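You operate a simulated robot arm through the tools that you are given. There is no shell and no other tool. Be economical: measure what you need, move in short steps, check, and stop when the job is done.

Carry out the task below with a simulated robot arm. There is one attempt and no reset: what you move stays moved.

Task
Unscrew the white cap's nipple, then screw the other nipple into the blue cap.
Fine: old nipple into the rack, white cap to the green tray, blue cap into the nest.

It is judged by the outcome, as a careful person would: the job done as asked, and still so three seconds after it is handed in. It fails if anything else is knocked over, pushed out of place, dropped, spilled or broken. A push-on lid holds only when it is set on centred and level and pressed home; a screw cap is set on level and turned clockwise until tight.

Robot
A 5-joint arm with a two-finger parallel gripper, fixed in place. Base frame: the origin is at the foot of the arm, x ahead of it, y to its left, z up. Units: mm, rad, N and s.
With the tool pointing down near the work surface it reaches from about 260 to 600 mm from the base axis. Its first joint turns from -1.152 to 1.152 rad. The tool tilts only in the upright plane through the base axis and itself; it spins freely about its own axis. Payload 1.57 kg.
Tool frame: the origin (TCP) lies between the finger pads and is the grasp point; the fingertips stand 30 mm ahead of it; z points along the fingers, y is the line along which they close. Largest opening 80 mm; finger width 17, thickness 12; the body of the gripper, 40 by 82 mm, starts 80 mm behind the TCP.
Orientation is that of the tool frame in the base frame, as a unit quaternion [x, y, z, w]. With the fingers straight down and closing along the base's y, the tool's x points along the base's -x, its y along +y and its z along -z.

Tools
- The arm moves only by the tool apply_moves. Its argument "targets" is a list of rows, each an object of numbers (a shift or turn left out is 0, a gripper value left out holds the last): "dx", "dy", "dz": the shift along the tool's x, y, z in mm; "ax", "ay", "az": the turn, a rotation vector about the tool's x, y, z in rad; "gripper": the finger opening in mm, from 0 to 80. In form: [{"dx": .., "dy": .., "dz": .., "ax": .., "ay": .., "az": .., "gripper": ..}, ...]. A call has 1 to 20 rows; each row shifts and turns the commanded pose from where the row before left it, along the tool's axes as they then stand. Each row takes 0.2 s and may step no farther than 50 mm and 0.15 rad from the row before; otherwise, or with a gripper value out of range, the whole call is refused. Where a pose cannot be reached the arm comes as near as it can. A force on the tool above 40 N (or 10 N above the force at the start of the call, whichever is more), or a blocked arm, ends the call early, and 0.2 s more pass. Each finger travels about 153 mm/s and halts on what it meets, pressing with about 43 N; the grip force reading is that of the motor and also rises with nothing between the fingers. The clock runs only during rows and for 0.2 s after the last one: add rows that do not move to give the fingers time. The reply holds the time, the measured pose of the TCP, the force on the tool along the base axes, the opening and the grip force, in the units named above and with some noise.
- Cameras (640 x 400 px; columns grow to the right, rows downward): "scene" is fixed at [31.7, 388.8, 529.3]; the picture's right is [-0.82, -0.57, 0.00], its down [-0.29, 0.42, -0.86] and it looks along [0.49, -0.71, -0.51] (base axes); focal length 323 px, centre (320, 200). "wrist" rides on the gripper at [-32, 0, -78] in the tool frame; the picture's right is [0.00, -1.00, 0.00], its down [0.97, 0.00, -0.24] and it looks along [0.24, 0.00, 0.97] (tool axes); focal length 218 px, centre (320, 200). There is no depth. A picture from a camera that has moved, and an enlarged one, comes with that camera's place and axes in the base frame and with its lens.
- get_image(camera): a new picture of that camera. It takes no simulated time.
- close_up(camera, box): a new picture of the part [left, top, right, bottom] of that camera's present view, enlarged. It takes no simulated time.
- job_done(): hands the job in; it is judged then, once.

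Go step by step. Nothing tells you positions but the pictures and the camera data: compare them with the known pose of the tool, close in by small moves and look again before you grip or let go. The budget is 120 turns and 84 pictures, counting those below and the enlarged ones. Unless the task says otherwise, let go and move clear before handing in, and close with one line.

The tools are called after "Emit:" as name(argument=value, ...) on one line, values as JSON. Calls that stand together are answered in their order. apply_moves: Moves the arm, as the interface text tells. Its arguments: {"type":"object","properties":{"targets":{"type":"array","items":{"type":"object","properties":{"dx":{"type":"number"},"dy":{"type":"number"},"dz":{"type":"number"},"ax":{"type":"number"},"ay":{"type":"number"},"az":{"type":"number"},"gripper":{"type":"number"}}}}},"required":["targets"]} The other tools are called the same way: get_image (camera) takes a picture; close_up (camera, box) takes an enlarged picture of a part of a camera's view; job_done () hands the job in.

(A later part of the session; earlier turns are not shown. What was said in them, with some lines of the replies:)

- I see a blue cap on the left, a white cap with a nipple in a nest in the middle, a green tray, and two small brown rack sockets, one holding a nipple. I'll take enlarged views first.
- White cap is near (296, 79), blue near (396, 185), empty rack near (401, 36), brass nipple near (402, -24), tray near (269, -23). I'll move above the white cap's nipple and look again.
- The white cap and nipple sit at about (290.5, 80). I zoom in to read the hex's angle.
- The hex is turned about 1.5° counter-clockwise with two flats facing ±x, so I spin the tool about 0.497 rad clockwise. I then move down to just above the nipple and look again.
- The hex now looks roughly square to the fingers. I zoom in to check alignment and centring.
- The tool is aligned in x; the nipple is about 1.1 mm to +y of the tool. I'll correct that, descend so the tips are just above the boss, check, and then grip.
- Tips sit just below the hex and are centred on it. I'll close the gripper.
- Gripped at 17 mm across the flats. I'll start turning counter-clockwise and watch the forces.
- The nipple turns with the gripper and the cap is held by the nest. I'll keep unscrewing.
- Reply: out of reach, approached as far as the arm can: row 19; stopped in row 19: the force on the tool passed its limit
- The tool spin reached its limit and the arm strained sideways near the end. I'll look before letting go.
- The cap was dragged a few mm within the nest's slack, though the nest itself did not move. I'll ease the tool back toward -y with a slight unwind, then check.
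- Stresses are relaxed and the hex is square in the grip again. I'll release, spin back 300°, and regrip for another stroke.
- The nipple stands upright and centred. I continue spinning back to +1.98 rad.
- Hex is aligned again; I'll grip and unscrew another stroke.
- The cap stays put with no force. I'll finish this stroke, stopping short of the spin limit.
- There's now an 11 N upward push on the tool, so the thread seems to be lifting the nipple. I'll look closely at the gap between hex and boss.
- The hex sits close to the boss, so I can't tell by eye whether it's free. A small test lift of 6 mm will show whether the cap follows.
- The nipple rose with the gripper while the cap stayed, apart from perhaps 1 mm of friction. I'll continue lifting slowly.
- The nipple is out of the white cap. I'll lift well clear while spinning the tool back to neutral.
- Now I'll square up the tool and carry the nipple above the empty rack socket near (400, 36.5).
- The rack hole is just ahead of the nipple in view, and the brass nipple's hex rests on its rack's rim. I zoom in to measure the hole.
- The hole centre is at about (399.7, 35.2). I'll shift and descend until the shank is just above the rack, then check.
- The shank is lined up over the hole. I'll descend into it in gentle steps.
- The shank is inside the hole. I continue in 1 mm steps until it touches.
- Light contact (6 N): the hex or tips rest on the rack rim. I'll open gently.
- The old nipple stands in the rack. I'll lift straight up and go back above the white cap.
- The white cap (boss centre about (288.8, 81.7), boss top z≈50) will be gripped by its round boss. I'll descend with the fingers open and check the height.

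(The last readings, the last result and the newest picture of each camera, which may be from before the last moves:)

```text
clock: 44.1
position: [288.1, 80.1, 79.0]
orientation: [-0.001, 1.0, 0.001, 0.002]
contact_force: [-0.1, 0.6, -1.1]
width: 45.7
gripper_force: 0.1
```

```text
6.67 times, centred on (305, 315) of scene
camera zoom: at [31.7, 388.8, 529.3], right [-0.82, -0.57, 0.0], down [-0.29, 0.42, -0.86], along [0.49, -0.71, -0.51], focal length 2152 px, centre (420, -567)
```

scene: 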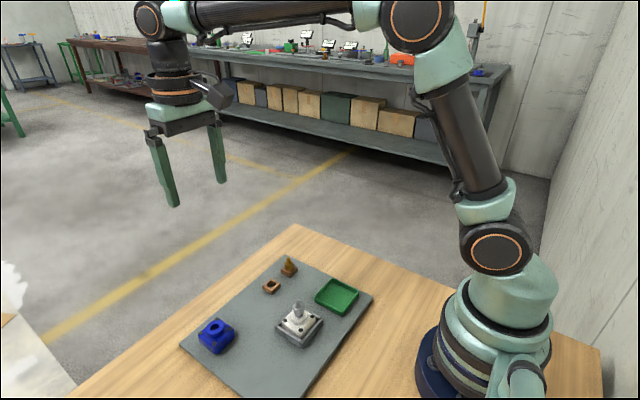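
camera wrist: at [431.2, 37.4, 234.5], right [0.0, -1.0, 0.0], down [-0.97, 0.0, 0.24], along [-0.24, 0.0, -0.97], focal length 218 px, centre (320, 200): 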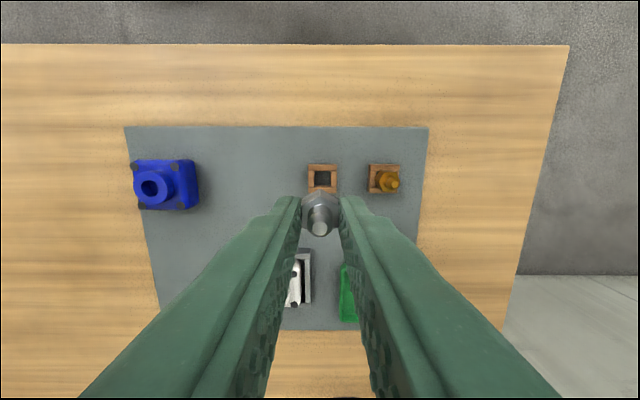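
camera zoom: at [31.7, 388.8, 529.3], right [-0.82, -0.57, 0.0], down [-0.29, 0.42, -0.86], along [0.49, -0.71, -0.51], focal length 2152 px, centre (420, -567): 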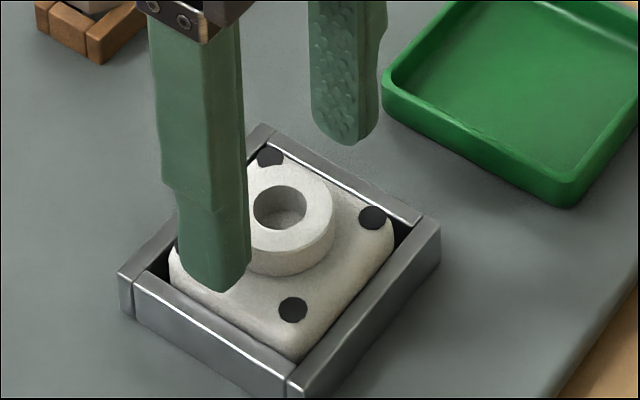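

I'm 1.9 mm off in y. I'll correct that, lower the tips close to the cap's body, and close on the boss.

Emit:
apply_moves(targets=[{"dx": -0.5, "dy": 1.9}, {"dz": 2.5}, {"dz": 2}, {}, {"gripper": 34}, {"gripper": 20}, {}, {}])

Emit:
close_up(camera="wrist", box=[240, 120, 400, 245])

Emit:
close_up(camera="scene", box=[275, 285, 335, 345])

```text
clock: 45.9
position: [288.5, 82.6, 74.6]
orientation: [-0.001, 1.0, 0.0, 0.001]
contact_force: [0.1, 0.4, 0.6]
width: 29.3
gripper_force: 39.0
```

```text
3.20 times, centred on (320, 182) of wrist
camera zoom: at [320.3, 82.2, 153.2], right [0.0, -1.0, 0.0], down [-0.97, 0.0, 0.24], along [-0.24, 0.0, -0.97], focal length 698 px, centre (320, 256)
```

zoom: 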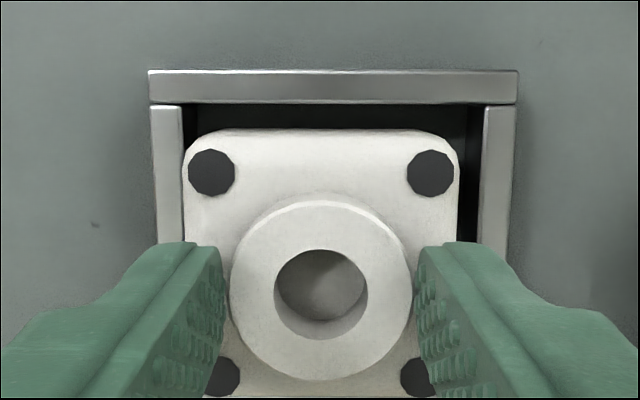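

```text
6.67 times, centred on (305, 315) of scene
camera zoom: at [31.7, 388.8, 529.3], right [-0.82, -0.57, 0.0], down [-0.29, 0.42, -0.86], along [0.49, -0.71, -0.51], focal length 2152 px, centre (420, -567)
```

zoom: 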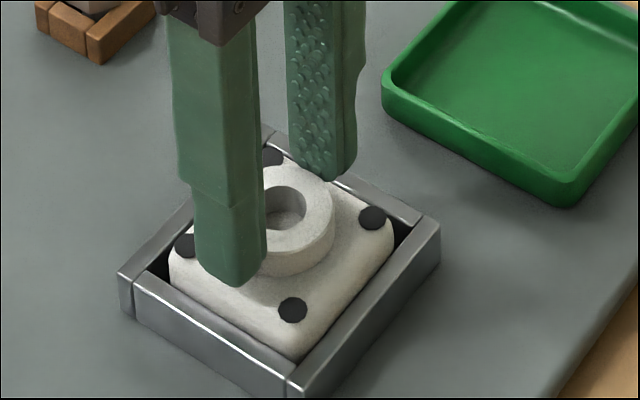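

Firm grip on the boss at 29.3 mm. I'll nudge the cap off the nest walls and lift straight up.

Emit:
apply_moves(targets=[{"dx": -1, "dy": -1}, {"dz": -5}, {"dz": -10}, {"dz": -15}, {"dz": -15}, {"dz": -15}, {}])

Emit:
close_up(camera="scene", box=[250, 240, 370, 350])

```text
clock: 47.5
position: [288.2, 81.3, 134.9]
orientation: [-0.002, 1.0, 0.001, 0.002]
contact_force: [-0.3, -0.5, -4.7]
width: 29.3
gripper_force: 38.9
```

```text
3.64 times, centred on (310, 295) of scene
camera zoom: at [31.7, 388.8, 529.3], right [-0.82, -0.57, 0.0], down [-0.29, 0.42, -0.86], along [0.49, -0.71, -0.51], focal length 1174 px, centre (356, -146)
```

zoom: 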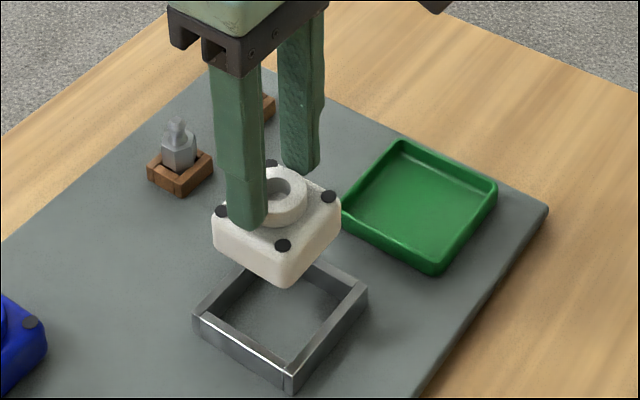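

The white cap is held level. I'll carry it over the green tray.

Emit:
apply_moves(targets=[{"dx": 4.3, "dy": -25.7}, {"dx": 4.3, "dy": -25.7}, {"dx": 4.3, "dy": -25.7}, {"dx": 4.3, "dy": -25.7}, {}])

Emit:
get_image(camera="wrist")

Emit:
close_up(camera="scene", box=[270, 240, 390, 350])

```text
clock: 48.7
position: [272.0, -20.8, 134.6]
orientation: [-0.002, 1.0, 0.0, 0.001]
contact_force: [0.3, 0.7, -4.3]
width: 29.6
gripper_force: 38.8
```

```text
34 pictures are left
camera wrist: at [304.8, -21.7, 213.6], right [0.0, -1.0, 0.0], down [-0.97, 0.0, 0.24], along [-0.24, 0.0, -0.97], focal length 218 px, centre (320, 200)
```

wrist: 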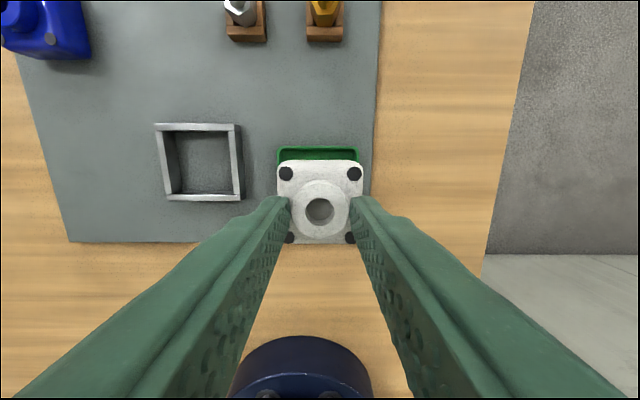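

```text
3.64 times, centred on (330, 295) of scene
camera zoom: at [31.7, 388.8, 529.3], right [-0.82, -0.57, 0.0], down [-0.29, 0.42, -0.86], along [0.49, -0.71, -0.51], focal length 1174 px, centre (284, -146)
```

zoom: 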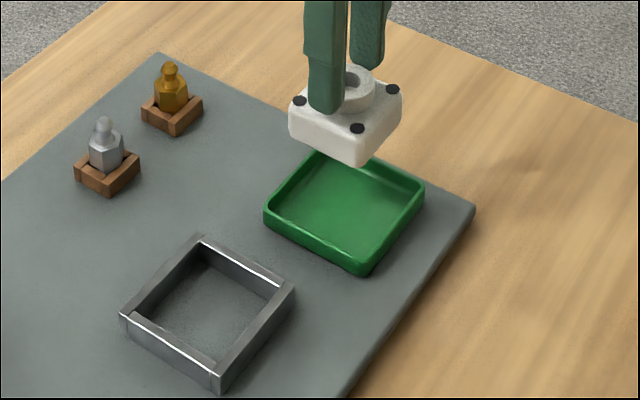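

The cap is centred over the tray. I'll lower it into the tray and finish in small steps.

Emit:
apply_moves(targets=[{"dx": 1.5, "dz": 15}, {"dz": 15}, {"dz": 12}, {"dz": 7}, {"dz": 2}, {"dz": 1.5}, {"dz": 1}, {"dz": 1}, {"dz": 1}, {}])

Emit:
close_up(camera="scene", box=[290, 260, 380, 340])

```text
clock: 50.9
position: [270.8, -22.2, 78.3]
orientation: [0.0, 1.0, 0.0, 0.003]
contact_force: [-5.9, -7.5, 28.7]
width: 29.6
gripper_force: 39.0
```

```text
5.00 times, centred on (335, 300) of scene
camera zoom: at [31.7, 388.8, 529.3], right [-0.82, -0.57, 0.0], down [-0.29, 0.42, -0.86], along [0.49, -0.71, -0.51], focal length 1614 px, centre (245, -300)
```

zoom: 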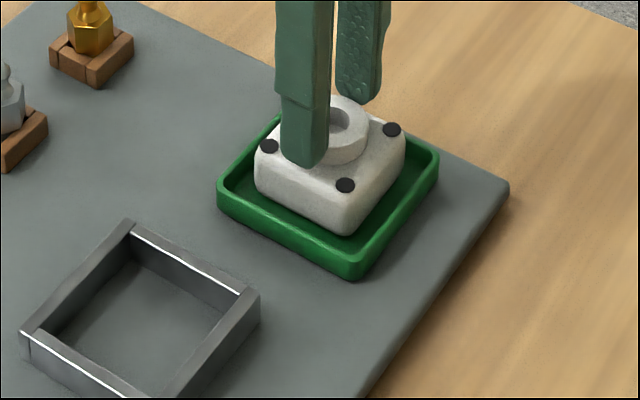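

The cap is seated on the tray floor. I'll ease off the pressure, release, and rise.

Emit:
apply_moves(targets=[{"dz": -1.2}, {"gripper": 40}, {"gripper": 46}, {}, {"dz": -15}, {"dz": -30}, {"dz": -30}, {}])

Emit:
close_up(camera="scene", box=[190, 240, 390, 370])

```text
clock: 52.7
position: [270.6, -21.4, 155.4]
orientation: [-0.001, 1.0, 0.0, 0.002]
contact_force: [-0.5, 0.2, 0.1]
width: 45.9
gripper_force: 0.0
```

```text
3.08 times, centred on (290, 305) of scene
camera zoom: at [31.7, 388.8, 529.3], right [-0.82, -0.57, 0.0], down [-0.29, 0.42, -0.86], along [0.49, -0.71, -0.51], focal length 993 px, centre (412, -123)
```

zoom: 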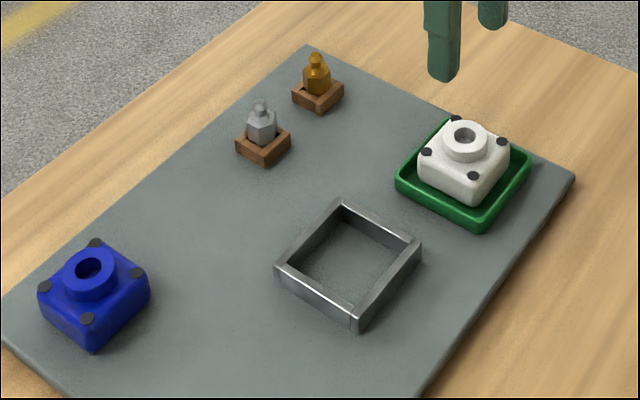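

White cap sits level in the tray, nipple in the rack. Next I'll move above the blue cap near (397, 184).

Emit:
apply_moves(targets=[{"dx": -21.1, "dy": 34.2}, {"dx": -21.1, "dy": 34.2}, {"dx": -21.1, "dy": 34.2}, {"dx": -21.1, "dy": 34.2}, {"dx": -21.1, "dy": 34.2}, {"dx": -21.1, "dy": 34.2}, {"dz": 30}, {}])

Emit:
close_up(camera="wrist", box=[220, 110, 420, 235])

```text
clock: 54.5
position: [394.8, 185.6, 124.8]
orientation: [-0.001, 1.0, 0.002, 0.002]
contact_force: [0.9, 0.0, -0.5]
width: 46.2
gripper_force: 0.0
```

```text
3.20 times, centred on (320, 172) of wrist
camera zoom: at [427.7, 186.0, 203.5], right [0.0, -1.0, 0.0], down [-0.97, 0.0, 0.24], along [-0.24, 0.0, -0.97], focal length 698 px, centre (320, 288)
```

zoom: 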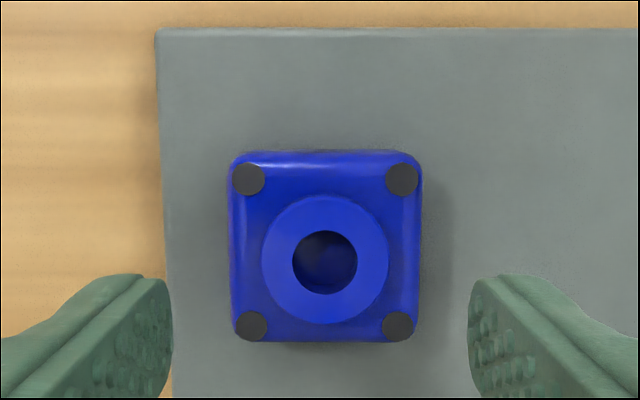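

Blue boss is 1.1 mm toward -y. I'll correct, descend to the grip height that worked before (z≈74.6) and close.

Emit:
apply_moves(targets=[{"dy": -1.1, "dz": 15}, {"dz": 15}, {"dz": 12}, {"dz": 5}, {"dz": 2.5}, {}, {"gripper": 34}, {"gripper": 20}, {}, {}])

Emit:
close_up(camera="wrist", box=[240, 120, 400, 245])

```text
clock: 56.7
position: [396.1, 182.1, 74.9]
orientation: [-0.001, 1.0, 0.0, 0.002]
contact_force: [1.8, -1.0, 1.4]
width: 29.3
gripper_force: 39.6
```

```text
3.20 times, centred on (320, 182) of wrist
camera zoom: at [427.9, 182.5, 153.8], right [0.0, -1.0, 0.0], down [-0.97, 0.0, 0.24], along [-0.24, 0.0, -0.97], focal length 698 px, centre (320, 256)
```

zoom: 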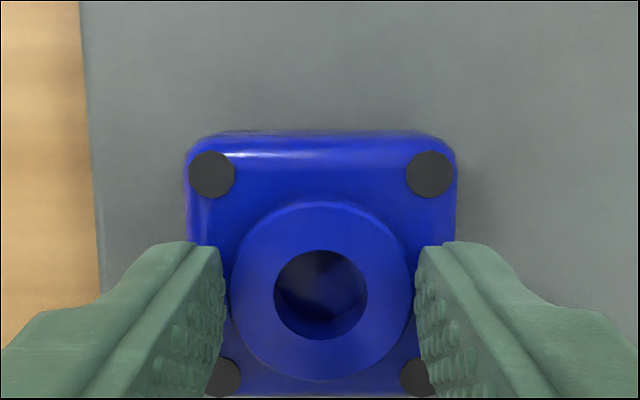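

Blue cap gripped. I'll lift and carry it above the nest at about (290.7, 79.9), then check.

Emit:
apply_moves(targets=[{"dz": -10}, {"dz": -20}, {"dz": -20}, {"dx": 26.3, "dy": -25.65}, {"dx": 26.3, "dy": -25.65}, {"dx": 26.3, "dy": -25.65}, {"dx": 26.3, "dy": -25.65}, {}, {}])

Emit:
close_up(camera="wrist", box=[230, 110, 410, 245])

Emit:
close_up(camera="scene", box=[260, 260, 350, 350])

```text
clock: 58.7
position: [292.2, 79.0, 126.2]
orientation: [0.0, 1.0, 0.001, 0.002]
contact_force: [-0.8, -0.4, -3.9]
width: 29.6
gripper_force: 39.3
```

```text
2.96 times, centred on (320, 178) of wrist
camera zoom: at [324.3, 79.2, 204.8], right [0.0, -1.0, 0.0], down [-0.97, 0.0, 0.24], along [-0.24, 0.0, -0.97], focal length 647 px, centre (320, 267)
```

zoom: 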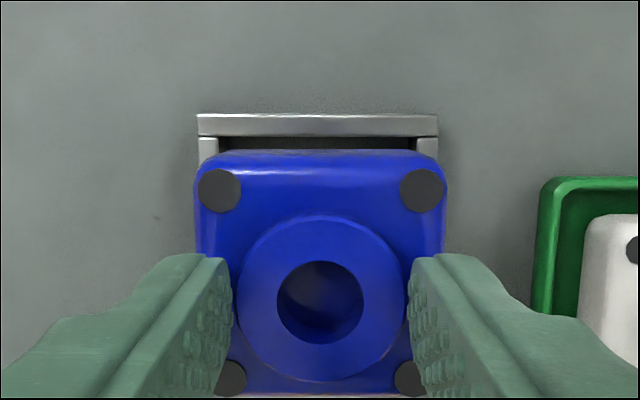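

```text
4.44 times, centred on (305, 305) of scene
camera zoom: at [31.7, 388.8, 529.3], right [-0.82, -0.57, 0.0], down [-0.29, 0.42, -0.86], along [0.49, -0.71, -0.51], focal length 1435 px, centre (387, -267)
```

zoom: 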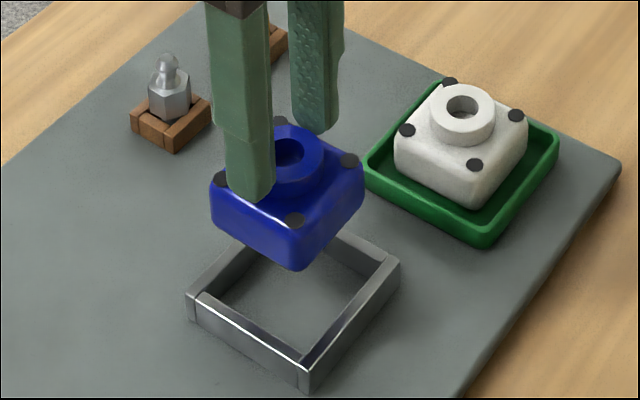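

Small correction needed (1.7 mm in x, 0.6 mm in y). Then I'll lower the cap into the nest.

Emit:
apply_moves(targets=[{"dx": 1.7, "dy": 0.6, "dz": 10}, {"dz": 10}, {"dz": 8}, {"dz": 7}, {"dz": 6}, {"dz": 5}, {"dz": 2}, {"dz": 1}, {"dz": 1}, {"dz": 0.7}, {}])

Emit:
close_up(camera="scene", box=[270, 275, 340, 345])

```text
clock: 61.1
position: [289.9, 81.3, 76.4]
orientation: [-0.001, 1.0, 0.0, 0.002]
contact_force: [-2.6, 2.4, 2.8]
width: 29.5
gripper_force: 39.2
```

```text
5.71 times, centred on (305, 310) of scene
camera zoom: at [31.7, 388.8, 529.3], right [-0.82, -0.57, 0.0], down [-0.29, 0.42, -0.86], along [0.49, -0.71, -0.51], focal length 1845 px, centre (406, -429)
```

zoom: 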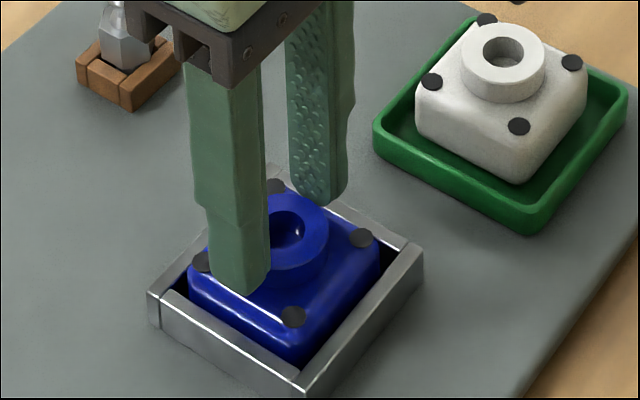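

The blue cap is in the nest and touching bottom. I'll press a touch more, release, and rise.

Emit:
apply_moves(targets=[{"dz": 0.6}, {}, {"gripper": 38}, {"gripper": 46}, {}, {"dz": -15}, {"dz": -30}, {"dz": -30}, {}])

Emit:
close_up(camera="wrist", box=[220, 110, 420, 250])

```text
clock: 63.1
position: [289.4, 79.8, 149.7]
orientation: [-0.001, 1.0, 0.0, 0.003]
contact_force: [-0.9, 0.2, 0.2]
width: 46.3
gripper_force: 0.0
```

```text
2.86 times, centred on (320, 180) of wrist
camera zoom: at [322.1, 80.2, 227.4], right [0.0, -1.0, 0.0], down [-0.97, 0.0, 0.24], along [-0.24, 0.0, -0.97], focal length 624 px, centre (320, 257)
```

zoom: 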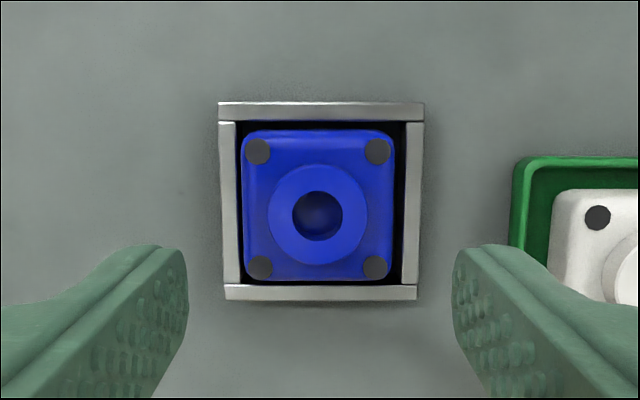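

The blue cap sits squarely in the nest with its hole at about (290.2, 80.9). Now I'll fetch the brass nipple near (401, -24).

Emit:
apply_moves(targets=[{"dx": -27.9, "dy": -26.1}, {"dx": -27.9, "dy": -26.1}, {"dx": -27.9, "dy": -26.1}, {"dx": -27.9, "dy": -26.1}, {"dz": 25}, {}])

Emit:
close_up(camera="wrist", box=[260, 130, 380, 230])

```text
clock: 64.5
position: [403.6, -23.4, 125.4]
orientation: [-0.001, 1.0, -0.001, 0.001]
contact_force: [-0.8, 0.5, -0.9]
width: 46.0
gripper_force: 0.1
```

```text
4.00 times, centred on (320, 180) of wrist
camera zoom: at [435.1, -22.2, 203.7], right [0.0, -1.0, 0.0], down [-0.97, 0.0, 0.24], along [-0.24, 0.0, -0.97], focal length 873 px, centre (320, 280)
```

zoom: 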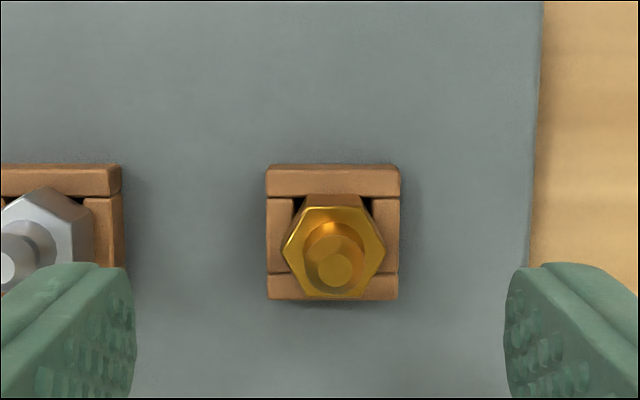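

Brass hex has flats facing ±x, centred at (400.3, -24.9). I'll centre over it, spin -30°, and descend partway.

Emit:
apply_moves(targets=[{"dx": 2.8, "dy": -2.65}, {"az": -0.1309}, {"az": -0.1309}, {"az": -0.1309}, {"az": -0.1309}, {"dz": 15}, {"dz": 15}, {"dz": 5}, {}])

Emit:
close_up(camera="wrist", box=[240, 120, 400, 245])

```text
clock: 66.5
position: [399.2, -25.5, 90.3]
orientation: [-0.26, 0.966, 0.0, 0.002]
contact_force: [-0.2, 0.6, 0.5]
width: 45.9
gripper_force: 0.0
```

```text
3.20 times, centred on (320, 182) of wrist
camera zoom: at [427.1, -9.8, 168.2], right [0.5, -0.86, 0.0], down [-0.84, -0.49, 0.24], along [-0.2, -0.12, -0.97], focal length 698 px, centre (320, 256)
```

zoom: 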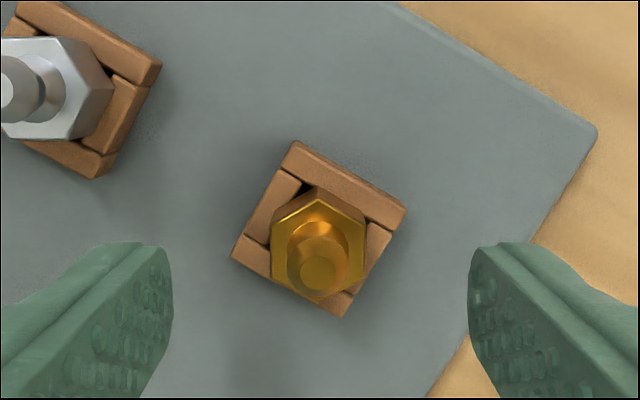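

Aligned well; 1 mm correction along tool x. I'll descend to z≈62 and close on the hex.

Emit:
apply_moves(targets=[{"dx": -1.1, "dz": 12}, {"dz": 10}, {"dz": 4}, {"dz": 2}, {}, {"gripper": 26}, {"gripper": 5}, {}, {}])

Emit:
close_up(camera="scene", box=[260, 240, 310, 290])

Emit:
close_up(camera="wrist", box=[240, 120, 400, 245])

```text
clock: 68.5
position: [398.7, -25.3, 62.7]
orientation: [-0.26, 0.966, -0.001, 0.002]
contact_force: [0.3, 0.0, 0.0]
width: 17.0
gripper_force: 32.2
```

```text
8.00 times, centred on (285, 265) of scene
camera zoom: at [31.7, 388.8, 529.3], right [-0.82, -0.57, 0.0], down [-0.29, 0.42, -0.86], along [0.49, -0.71, -0.51], focal length 2583 px, centre (600, -320)
```

zoom: 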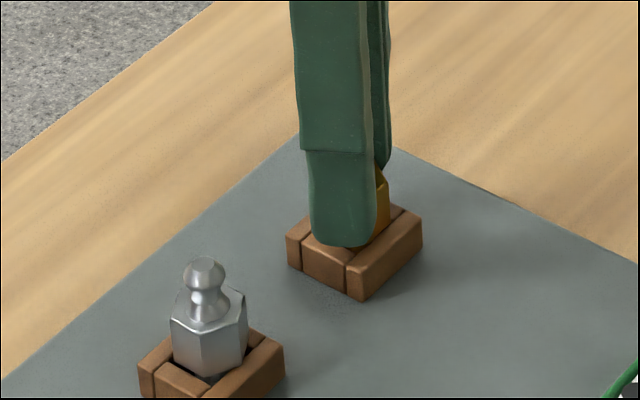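

```text
3.20 times, centred on (320, 182) of wrist
camera zoom: at [428.3, -9.8, 140.6], right [0.5, -0.86, 0.0], down [-0.84, -0.49, 0.24], along [-0.2, -0.12, -0.97], focal length 698 px, centre (320, 256)
```

zoom: 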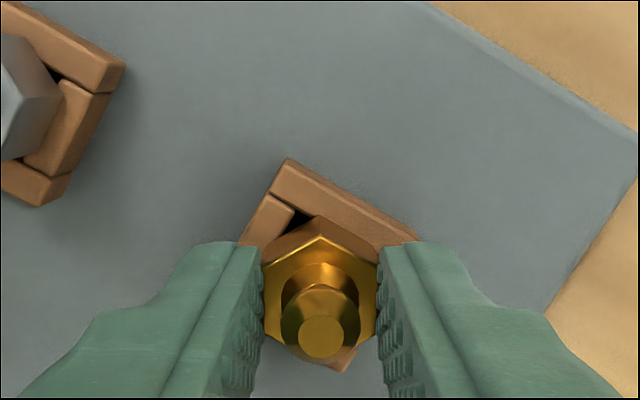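

Brass nipple gripped at 17.0 mm. I'll lift it out and carry it above the blue cap.

Emit:
apply_moves(targets=[{"dz": -5}, {"dz": -10}, {"dz": -25}, {"dz": -30}, {}, {"dx": 10.5, "dy": 36.7}, {"dx": 10.5, "dy": 36.7}, {"dx": 10.5, "dy": 36.7}, {"dx": 10.5, "dy": 36.7}, {}])

Emit:
apply_moves(targets=[{"az": -0.1396}, {"az": -0.1396}, {"az": -0.1396}, {"az": -0.1396}, {"az": -0.1396}, {"az": -0.1396}, {"az": -0.1396}, {"az": -0.1396}, {"az": -0.1396}, {"az": -0.1396}, {"az": -0.1396}, {"az": -0.1396}, {"az": -0.1396}, {"az": -0.1396}, {"az": -0.1396}, {}])

Emit:
close_up(camera="wrist", box=[240, 120, 400, 245])

Emit:
close_up(camera="scene", box=[270, 265, 340, 335])

```text
clock: 70.7
position: [291.9, 82.2, 133.7]
orientation: [-0.259, 0.966, 0.0, 0.001]
contact_force: [-0.3, -0.6, -0.7]
width: 16.7
gripper_force: 32.1
```

```text
clock: 74.1
position: [290.1, 81.8, 131.5]
orientation: [0.966, -0.258, 0.001, -0.001]
contact_force: [-0.3, 0.3, -0.8]
width: 16.7
gripper_force: 32.1
```

```text
3.20 times, centred on (320, 182) of wrist
camera zoom: at [262.9, 96.9, 209.1], right [0.5, 0.87, 0.0], down [0.84, -0.48, 0.24], along [0.21, -0.12, -0.97], focal length 698 px, centre (320, 256)
```

zoom: 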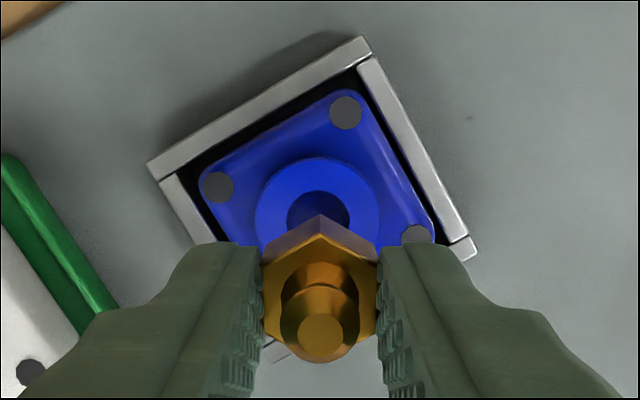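

```text
5.71 times, centred on (305, 300) of scene
camera zoom: at [31.7, 388.8, 529.3], right [-0.82, -0.57, 0.0], down [-0.29, 0.42, -0.86], along [0.49, -0.71, -0.51], focal length 1845 px, centre (406, -371)
```

zoom: 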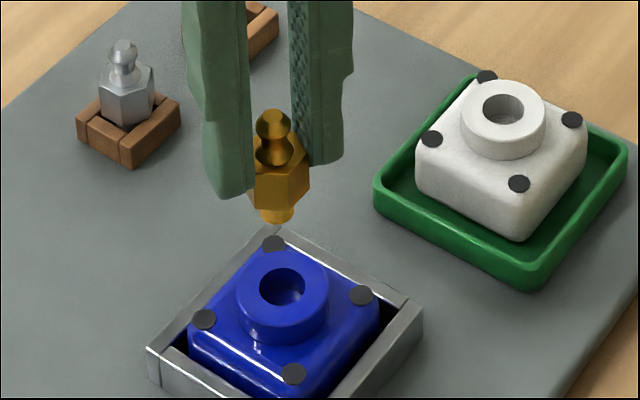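

The nipple is just over the hole; the boss is offset by about (-0.6, +0.7) in the tool frame. I'll correct and descend to just above it.

Emit:
apply_moves(targets=[{"dx": -0.6, "dy": 0.7, "dz": 10}, {"dz": 12}, {"dz": 8}, {"dz": 4}, {}])

Emit:
close_up(camera="scene", box=[280, 290, 330, 340])

Emit:
close_up(camera="wrist", box=[260, 140, 380, 245])

```text
clock: 75.3
position: [289.9, 81.0, 97.6]
orientation: [0.966, -0.258, 0.001, 0.0]
contact_force: [1.2, -0.1, -0.8]
width: 16.9
gripper_force: 31.7
```

```text
8.00 times, centred on (305, 315) of scene
camera zoom: at [31.7, 388.8, 529.3], right [-0.82, -0.57, 0.0], down [-0.29, 0.42, -0.86], along [0.49, -0.71, -0.51], focal length 2583 px, centre (440, -720)
```

zoom: 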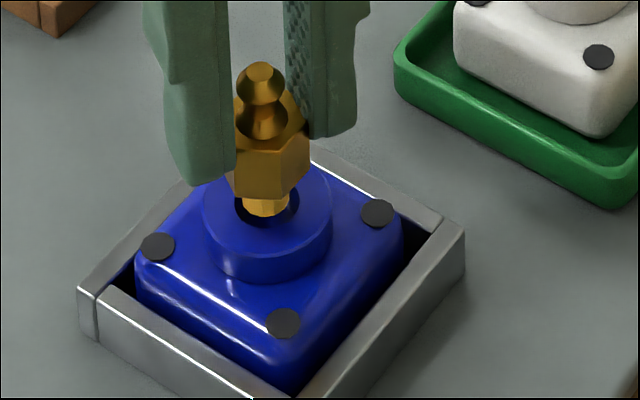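

```text
3.81 times, centred on (320, 192) of wrist
camera zoom: at [262.7, 97.1, 176.0], right [0.5, 0.87, 0.0], down [0.84, -0.48, 0.24], along [0.21, -0.12, -0.97], focal length 832 px, centre (320, 229)
```

zoom: 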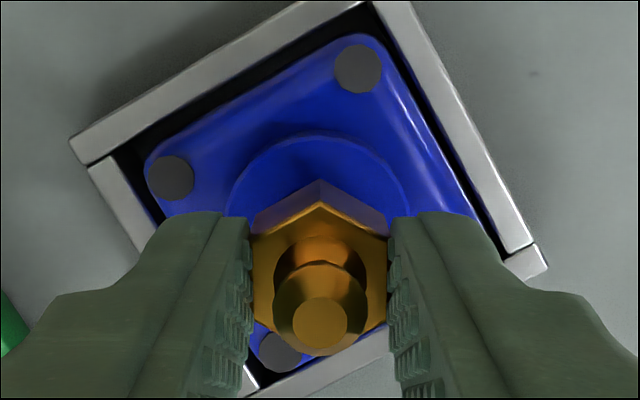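

The shank looks centred across the scene view, with hole visible on both sides. I'll lower in 1 mm steps and watch the force.

Emit:
apply_moves(targets=[{"dx": -0.4, "dy": -0.2, "dz": 1}, {"dz": 1}, {"dz": 1}, {"dz": 1}, {"dz": 1}, {"dz": 1}, {}])

Emit:
close_up(camera="scene", box=[285, 295, 325, 335])

```text
clock: 76.9
position: [289.8, 81.6, 92.2]
orientation: [0.967, -0.256, 0.003, -0.001]
contact_force: [2.7, 5.7, 13.0]
width: 16.9
gripper_force: 32.0
```

```text
10.00 times, centred on (305, 315) of scene
camera zoom: at [31.7, 388.8, 529.3], right [-0.82, -0.57, 0.0], down [-0.29, 0.42, -0.86], along [0.49, -0.71, -0.51], focal length 3228 px, centre (470, -950)
```

zoom: 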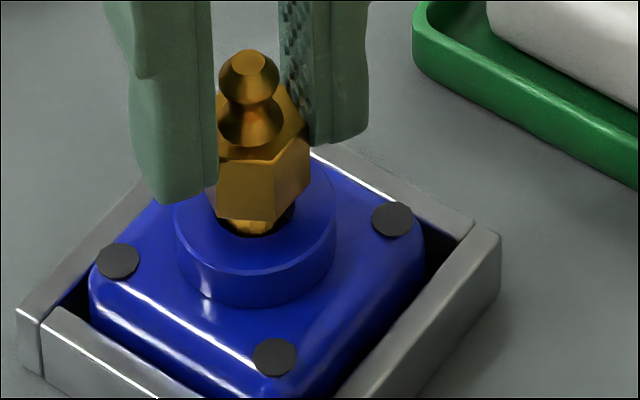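

The shank has entered but I feel 13 N with a sideways part toward +x, +y. I'll yield slightly in that direction and re-read the force.

Emit:
apply_moves(targets=[{"dz": -0.5}, {"dy": -0.6}, {}])

```text
clock: 77.7
position: [289.4, 80.2, 92.5]
orientation: [0.966, -0.258, 0.001, -0.001]
contact_force: [4.7, -0.1, 14.9]
width: 17.0
gripper_force: 32.0
```

Sideways y force vanished; x still reads 4.7 N. I'll yield toward +x and rise 0.5 mm.

Emit:
apply_moves(targets=[{"dz": -0.7}, {"dx": 0.5, "dy": -0.3}, {}])

Emit:
close_up(camera="wrist", box=[260, 140, 380, 245])

```text
clock: 78.5
position: [290.2, 80.7, 92.6]
orientation: [0.966, -0.257, 0.001, -0.001]
contact_force: [2.1, 3.0, 9.6]
width: 16.9
gripper_force: 31.5
```

```text
3.81 times, centred on (320, 192) of wrist
camera zoom: at [262.4, 96.6, 170.9], right [0.5, 0.87, 0.0], down [0.84, -0.48, 0.24], along [0.21, -0.12, -0.97], focal length 832 px, centre (320, 229)
```

zoom: 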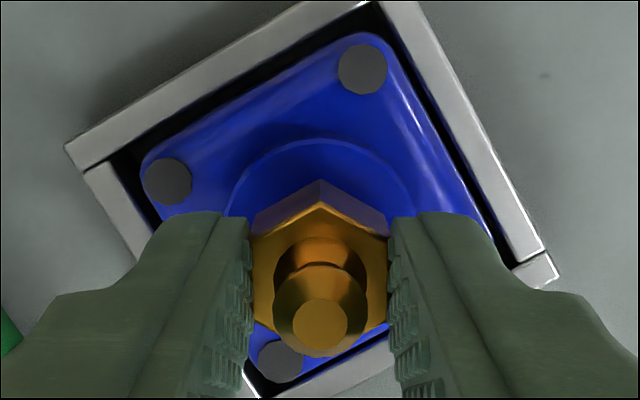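

The remaining load is mostly axial, consistent with the thread start. I'll begin turning clockwise and watch whether it draws in.

Emit:
apply_moves(targets=[{"az": 0.14}, {"az": 0.14}, {"az": 0.14}, {"az": 0.14}, {"az": 0.14}, {"az": 0.14}, {"az": 0.14}, {"az": 0.14}, {"az": 0.14}, {"az": 0.14}])

Emit:
close_up(camera="scene", box=[285, 295, 325, 335])

```text
clock: 80.7
position: [289.9, 81.9, 93.0]
orientation: [-0.572, 0.82, -0.001, 0.002]
contact_force: [2.8, -2.7, -1.7]
width: 16.9
gripper_force: 32.1
```

```text
10.00 times, centred on (305, 315) of scene
camera zoom: at [31.7, 388.8, 529.3], right [-0.82, -0.57, 0.0], down [-0.29, 0.42, -0.86], along [0.49, -0.71, -0.51], focal length 3228 px, centre (470, -950)
```

zoom: 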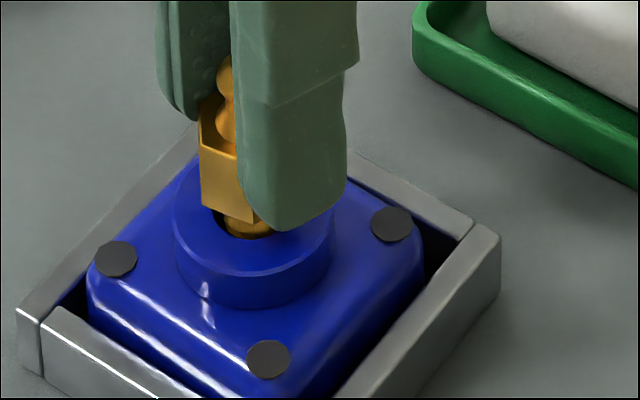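

The axial load has dropped from +10 N to -2 N, so the thread is biting. I continue clockwise, following down slightly.

Emit:
apply_moves(targets=[{"az": 0.14, "dz": 0.04}, {"az": 0.14, "dz": 0.04}, {"az": 0.14, "dz": 0.04}, {"az": 0.14, "dz": 0.04}, {"az": 0.14, "dz": 0.04}, {"az": 0.14, "dz": 0.04}, {"az": 0.14, "dz": 0.04}, {"az": 0.14, "dz": 0.04}, {"az": 0.14, "dz": 0.04}, {"az": 0.14, "dz": 0.04}, {"az": 0.14, "dz": 0.04}, {"az": 0.14, "dz": 0.04}])

Emit:
close_up(camera="scene", box=[285, 295, 325, 335])

```text
clock: 83.3
position: [288.5, 81.1, 91.6]
orientation: [0.229, 0.973, 0.0, 0.002]
contact_force: [-0.9, 0.0, -3.6]
width: 17.1
gripper_force: 32.5
```

```text
10.00 times, centred on (305, 315) of scene
camera zoom: at [31.7, 388.8, 529.3], right [-0.82, -0.57, 0.0], down [-0.29, 0.42, -0.86], along [0.49, -0.71, -0.51], focal length 3228 px, centre (470, -950)
```

zoom: 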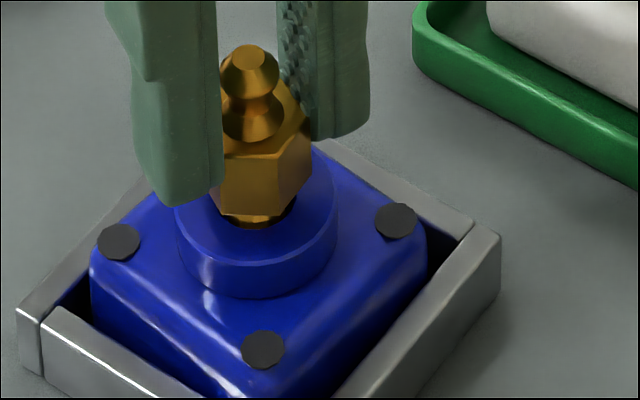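

The cap is being drawn up onto the nipple (it carries about its weight), so I need to follow down more. I'll lower until the cap rests again.

Emit:
apply_moves(targets=[{"dz": 0.7}, {"dz": 0.7}, {"dz": 0.7}, {"dz": 0.7}, {}])

Emit:
close_up(camera="scene", box=[285, 295, 325, 335])

```text
clock: 84.5
position: [289.7, 81.9, 90.6]
orientation: [0.228, 0.974, 0.001, 0.002]
contact_force: [2.4, -2.5, 1.7]
width: 16.8
gripper_force: 32.0
```

```text
10.00 times, centred on (305, 315) of scene
camera zoom: at [31.7, 388.8, 529.3], right [-0.82, -0.57, 0.0], down [-0.29, 0.42, -0.86], along [0.49, -0.71, -0.51], focal length 3228 px, centre (470, -950)
```

zoom: 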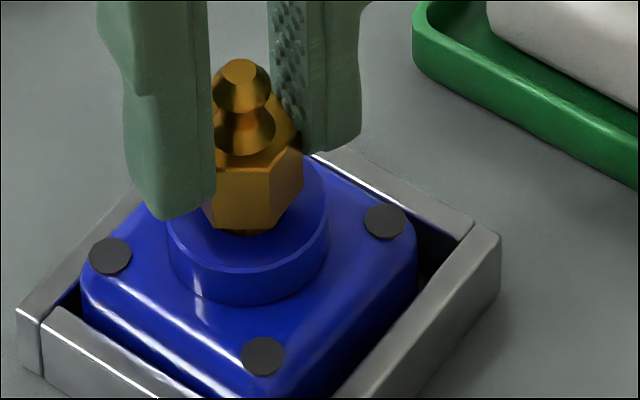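

Hex is nearly down on the boss. I'll continue clockwise with a little more feed.

Emit:
apply_moves(targets=[{"az": 0.14, "dz": 0.06}, {"az": 0.14, "dz": 0.06}, {"az": 0.14, "dz": 0.06}, {"az": 0.14, "dz": 0.06}, {"az": 0.14, "dz": 0.06}, {"az": 0.14, "dz": 0.06}, {"az": 0.14, "dz": 0.06}])

Emit:
apply_moves(targets=[{"az": 0.14, "dz": 0.06}, {"az": 0.14, "dz": 0.06}, {"az": 0.14, "dz": 0.06}, {"az": 0.14, "dz": 0.06}, {"az": 0.14, "dz": 0.06}, {"az": 0.14, "dz": 0.06}, {"az": 0.14, "dz": 0.06}])

Emit:
close_up(camera="scene", box=[285, 295, 325, 335])

```text
clock: 86.1
position: [289.7, 81.9, 89.1]
orientation: [0.66, 0.751, 0.002, 0.002]
contact_force: [0.5, 2.2, 0.1]
width: 16.9
gripper_force: 32.8
```

```text
clock: 87.7
position: [290.3, 81.0, 89.4]
orientation: [0.936, 0.353, 0.002, 0.0]
contact_force: [0.2, 0.3, -4.0]
width: 16.7
gripper_force: 32.0
```

```text
10.00 times, centred on (305, 315) of scene
camera zoom: at [31.7, 388.8, 529.3], right [-0.82, -0.57, 0.0], down [-0.29, 0.42, -0.86], along [0.49, -0.71, -0.51], focal length 3228 px, centre (470, -950)
```

zoom: 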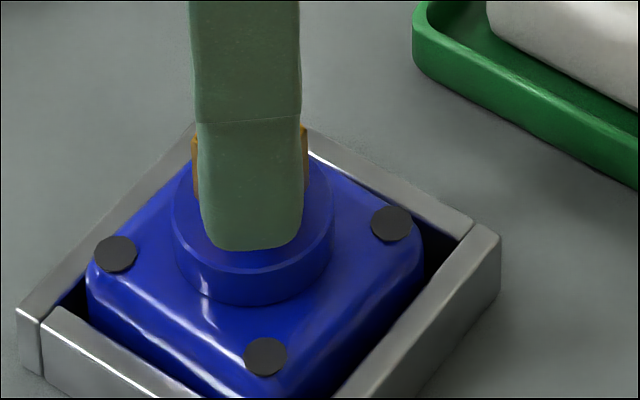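

The cap is hanging slightly again. I'll lower until it rests, then release and spin back for another stroke.

Emit:
apply_moves(targets=[{"dz": 0.6}, {"dz": 0.6}, {"dz": 0.6}, {}])

```text
clock: 88.7
position: [289.9, 80.8, 88.3]
orientation: [0.935, 0.354, 0.002, 0.0]
contact_force: [1.6, 2.0, 1.2]
width: 16.8
gripper_force: 32.2
```

It rests now. Releasing and spinning back 300°.

Emit:
apply_moves(targets=[{"gripper": 40}, {}, {"az": -0.1454}, {"az": -0.1454}, {"az": -0.1454}, {"az": -0.1454}, {"az": -0.1454}, {"az": -0.1454}, {"az": -0.1454}, {"az": -0.1454}, {"az": -0.1454}, {"az": -0.1454}, {"az": -0.1454}, {"az": -0.1454}, {"az": -0.1454}, {"az": -0.1454}, {"az": -0.1454}, {"az": -0.1454}, {"az": -0.1454}, {"az": -0.1454}])

Emit:
apply_moves(targets=[{"az": -0.1454}, {"az": -0.1454}, {"az": -0.1454}, {"az": -0.1454}, {"az": -0.1454}, {"az": -0.1454}, {"az": -0.1454}, {"az": -0.1454}, {"az": -0.1454}, {"az": -0.1454}, {"az": -0.1454}, {"az": -0.1454}, {"az": -0.1454}, {"az": -0.1454}, {"az": -0.1454}, {"az": -0.1454}, {"az": -0.1454}, {"az": -0.1454}, {}])

Emit:
close_up(camera="wrist", box=[240, 120, 400, 260])

Emit:
close_up(camera="scene", box=[285, 295, 325, 335])

```text
clock: 92.9
position: [289.7, 82.1, 85.8]
orientation: [-0.1, 0.995, 0.0, 0.001]
contact_force: [-0.4, -0.6, 1.3]
width: 39.7
gripper_force: 0.1
```

```text
clock: 96.9
position: [289.8, 81.3, 85.3]
orientation: [0.987, -0.162, 0.002, 0.0]
contact_force: [0.8, 0.3, 0.6]
width: 39.9
gripper_force: 0.0
```

```text
2.86 times, centred on (320, 190) of wrist
camera zoom: at [259.6, 91.5, 164.7], right [0.32, 0.95, 0.0], down [0.92, -0.31, 0.24], along [0.23, -0.08, -0.97], focal length 624 px, centre (320, 229)
```

zoom: 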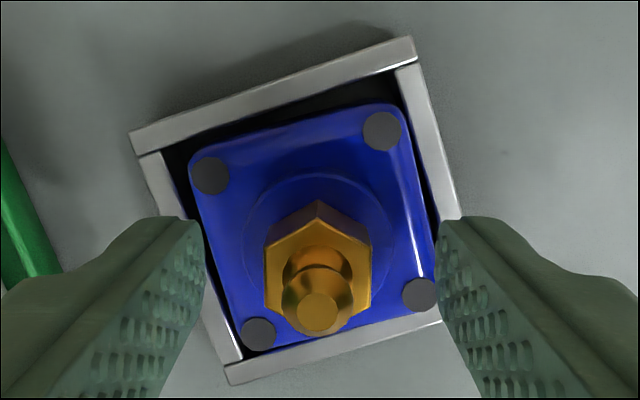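

```text
10.00 times, centred on (305, 315) of scene
camera zoom: at [31.7, 388.8, 529.3], right [-0.82, -0.57, 0.0], down [-0.29, 0.42, -0.86], along [0.49, -0.71, -0.51], focal length 3228 px, centre (470, -950)
```

zoom: 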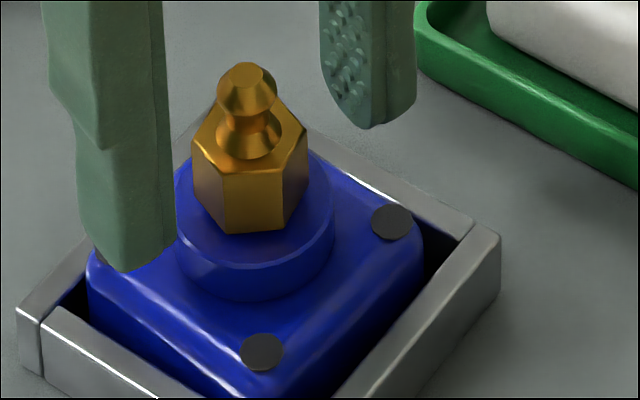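

The hex is close to the boss and aligned with the fingers. I'll regrip and turn clockwise until it's tight.

Emit:
apply_moves(targets=[{"gripper": 5}, {}, {}, {"az": 0.14, "dz": 0.04}, {"az": 0.14, "dz": 0.04}, {"az": 0.14, "dz": 0.04}, {"az": 0.14, "dz": 0.04}, {"az": 0.14, "dz": 0.04}, {"az": 0.14, "dz": 0.04}, {"az": 0.14, "dz": 0.04}, {"az": 0.14, "dz": 0.04}])

Emit:
close_up(camera="scene", box=[285, 295, 325, 335])

```text
clock: 99.3
position: [289.5, 80.6, 87.3]
orientation: [0.748, -0.663, 0.001, -0.001]
contact_force: [-0.5, -0.9, -4.7]
width: 16.8
gripper_force: 31.9
```

```text
10.00 times, centred on (305, 315) of scene
camera zoom: at [31.8, 388.8, 529.3], right [-0.82, -0.57, 0.0], down [-0.29, 0.42, -0.86], along [0.49, -0.71, -0.51], focal length 3228 px, centre (470, -950)
```

zoom: 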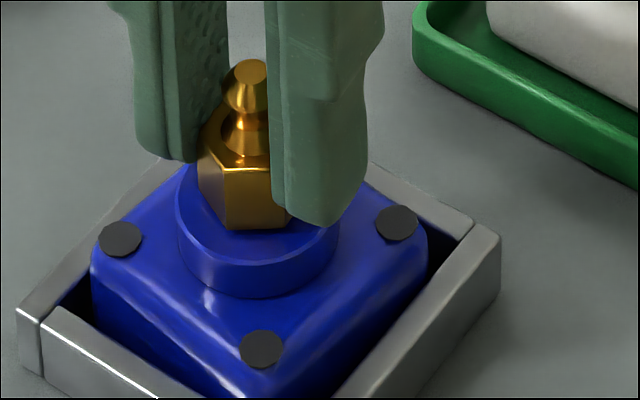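

No sign of tightness yet and the cap is slightly lifted again. I'll lower 1 mm and keep turning.

Emit:
apply_moves(targets=[{"dz": 0.6}, {"dz": 0.6}, {"az": 0.14, "dz": 0.07}, {"az": 0.14, "dz": 0.07}, {"az": 0.14, "dz": 0.07}, {"az": 0.14, "dz": 0.07}, {"az": 0.14, "dz": 0.07}, {"az": 0.14, "dz": 0.07}, {"az": 0.14, "dz": 0.07}, {"az": 0.14, "dz": 0.07}])

Emit:
apply_moves(targets=[{"az": 0.14, "dz": 0.07}, {"az": 0.14, "dz": 0.07}, {"az": 0.14, "dz": 0.07}, {"az": 0.14, "dz": 0.07}, {"az": 0.14, "dz": 0.07}, {"az": 0.14, "dz": 0.07}, {"az": 0.14, "dz": 0.07}, {"az": 0.14, "dz": 0.07}])

Emit:
close_up(camera="scene", box=[285, 295, 325, 335])

```text
clock: 101.5
position: [292.0, 83.1, 86.0]
orientation: [-0.283, 0.959, 0.0, 0.004]
contact_force: [9.9, -1.1, 7.2]
width: 17.8
gripper_force: 31.9
```

```text
clock: 103.3
position: [286.9, 80.4, 83.5]
orientation: [0.269, 0.963, -0.001, 0.0]
contact_force: [-0.6, 2.3, 0.7]
width: 17.3
gripper_force: 32.1
```

```text
10.00 times, centred on (305, 315) of scene
camera zoom: at [31.7, 388.8, 529.3], right [-0.82, -0.57, 0.0], down [-0.29, 0.42, -0.86], along [0.49, -0.71, -0.51], focal length 3228 px, centre (470, -950)
```

zoom: 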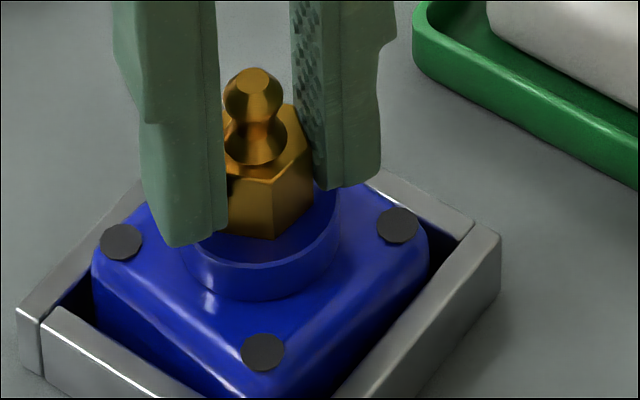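

Resistance showed up (width rising to 17.8, sideways force) and the hex is flush with the boss, so it seems tight. I'll confirm with one short turn.

Emit:
apply_moves(targets=[{"az": 0.12}, {"az": 0.12}, {"az": 0.12}])

Emit:
close_up(camera="wrist", box=[240, 120, 400, 260])

```text
clock: 104.1
position: [289.1, 81.0, 82.8]
orientation: [0.438, 0.899, 0.001, 0.0]
contact_force: [-2.6, -10.2, -0.4]
width: 18.1
gripper_force: 31.8
```

```text
2.86 times, centred on (320, 190) of wrist
camera zoom: at [309.7, 55.9, 161.5], right [-0.79, -0.62, 0.0], down [-0.6, 0.76, 0.24], along [-0.15, 0.19, -0.97], focal length 624 px, centre (320, 229)
```

zoom: 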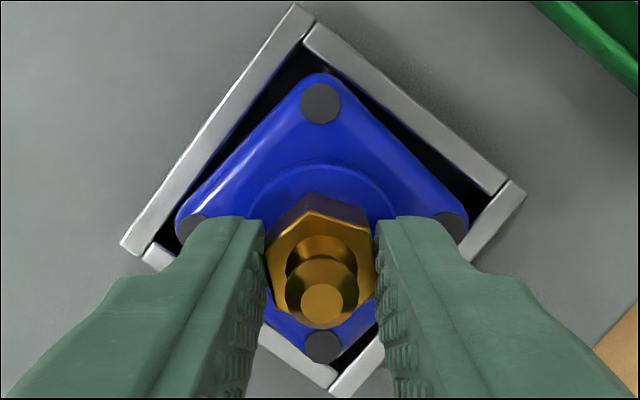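

Width again rises to 18.1 with side force: the fingers slip on the hex, so it's tight. I'll relax the torque, lower so the cap rests, release and rise.

Emit:
apply_moves(targets=[{"az": -0.1}, {"az": -0.08, "dz": 0.5}, {}, {"gripper": 22}, {"gripper": 40}, {}, {"dz": -10}, {"dz": -30}, {"dz": -40}, {}])

Emit:
close_up(camera="scene", box=[240, 245, 360, 350])

Emit:
close_up(camera="wrist", box=[240, 110, 400, 240])

```text
clock: 106.3
position: [288.7, 83.7, 163.6]
orientation: [0.354, 0.935, 0.001, 0.002]
contact_force: [0.1, 0.5, 0.6]
width: 40.1
gripper_force: 0.0
```

```text
3.81 times, centred on (300, 298) of scene
camera zoom: at [31.7, 388.8, 529.3], right [-0.82, -0.57, 0.0], down [-0.29, 0.42, -0.86], along [0.49, -0.71, -0.51], focal length 1230 px, centre (396, -171)
```

zoom: 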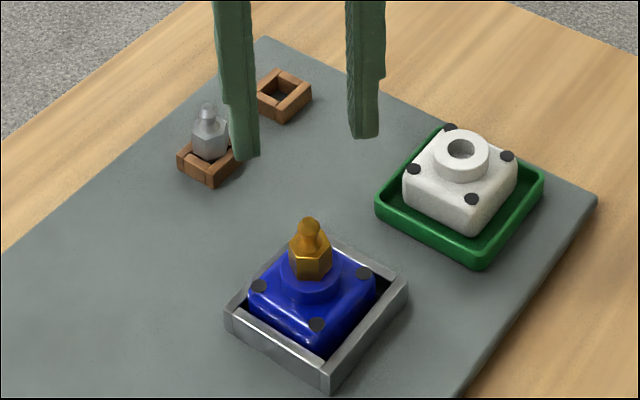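

```text
3.08 times, centred on (320, 175) of wrist
camera zoom: at [313.0, 62.4, 241.9], right [-0.66, -0.75, 0.0], down [-0.73, 0.64, 0.24], along [-0.18, 0.16, -0.97], focal length 672 px, centre (320, 277)
```

zoom: 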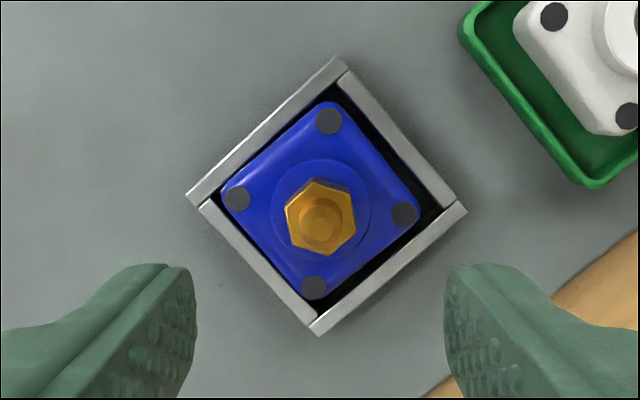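

All items look in place; I'll take one last close look at the blue cap's seating and the old nipple.

Emit:
close_up(camera="scene", box=[270, 295, 330, 355])

Emit:
close_up(camera="scene", box=[255, 255, 305, 305])

```text
6.67 times, centred on (300, 325) of scene
camera zoom: at [31.7, 388.8, 529.3], right [-0.82, -0.57, 0.0], down [-0.29, 0.42, -0.86], along [0.49, -0.71, -0.51], focal length 2152 px, centre (453, -633)
```

zoom: 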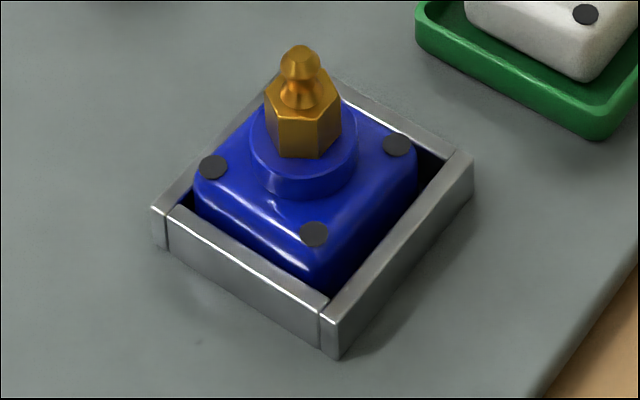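

```text
8.00 times, centred on (280, 280) of scene
camera zoom: at [31.7, 388.8, 529.3], right [-0.82, -0.57, 0.0], down [-0.29, 0.42, -0.86], along [0.49, -0.71, -0.51], focal length 2583 px, centre (640, -440)
```

zoom: 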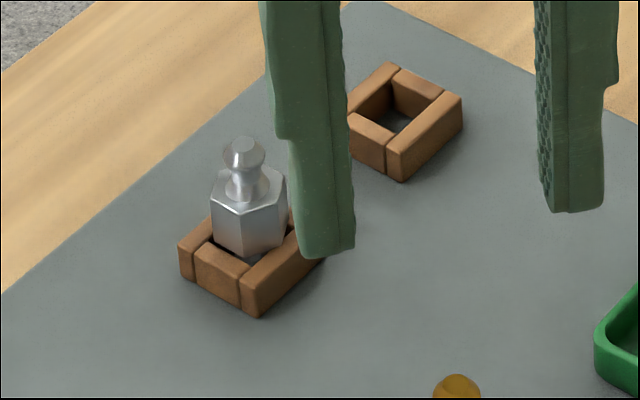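

The brass nipple sits flush and tight in the blue cap, the blue cap is in the nest, the white cap is in the tray and the old nipple is in the rack. The gripper is clear, so I'm handing in.

Emit:
job_done()

```text
The job is handed in.
```

I've handed the job in. The old nipple is in the rack, the white cap is in the green tray, and the blue cap is in the nest with the brass nipple screwed in until the fingers slipped on the hex; the blue cap ended up turned slightly in the nest's slack.
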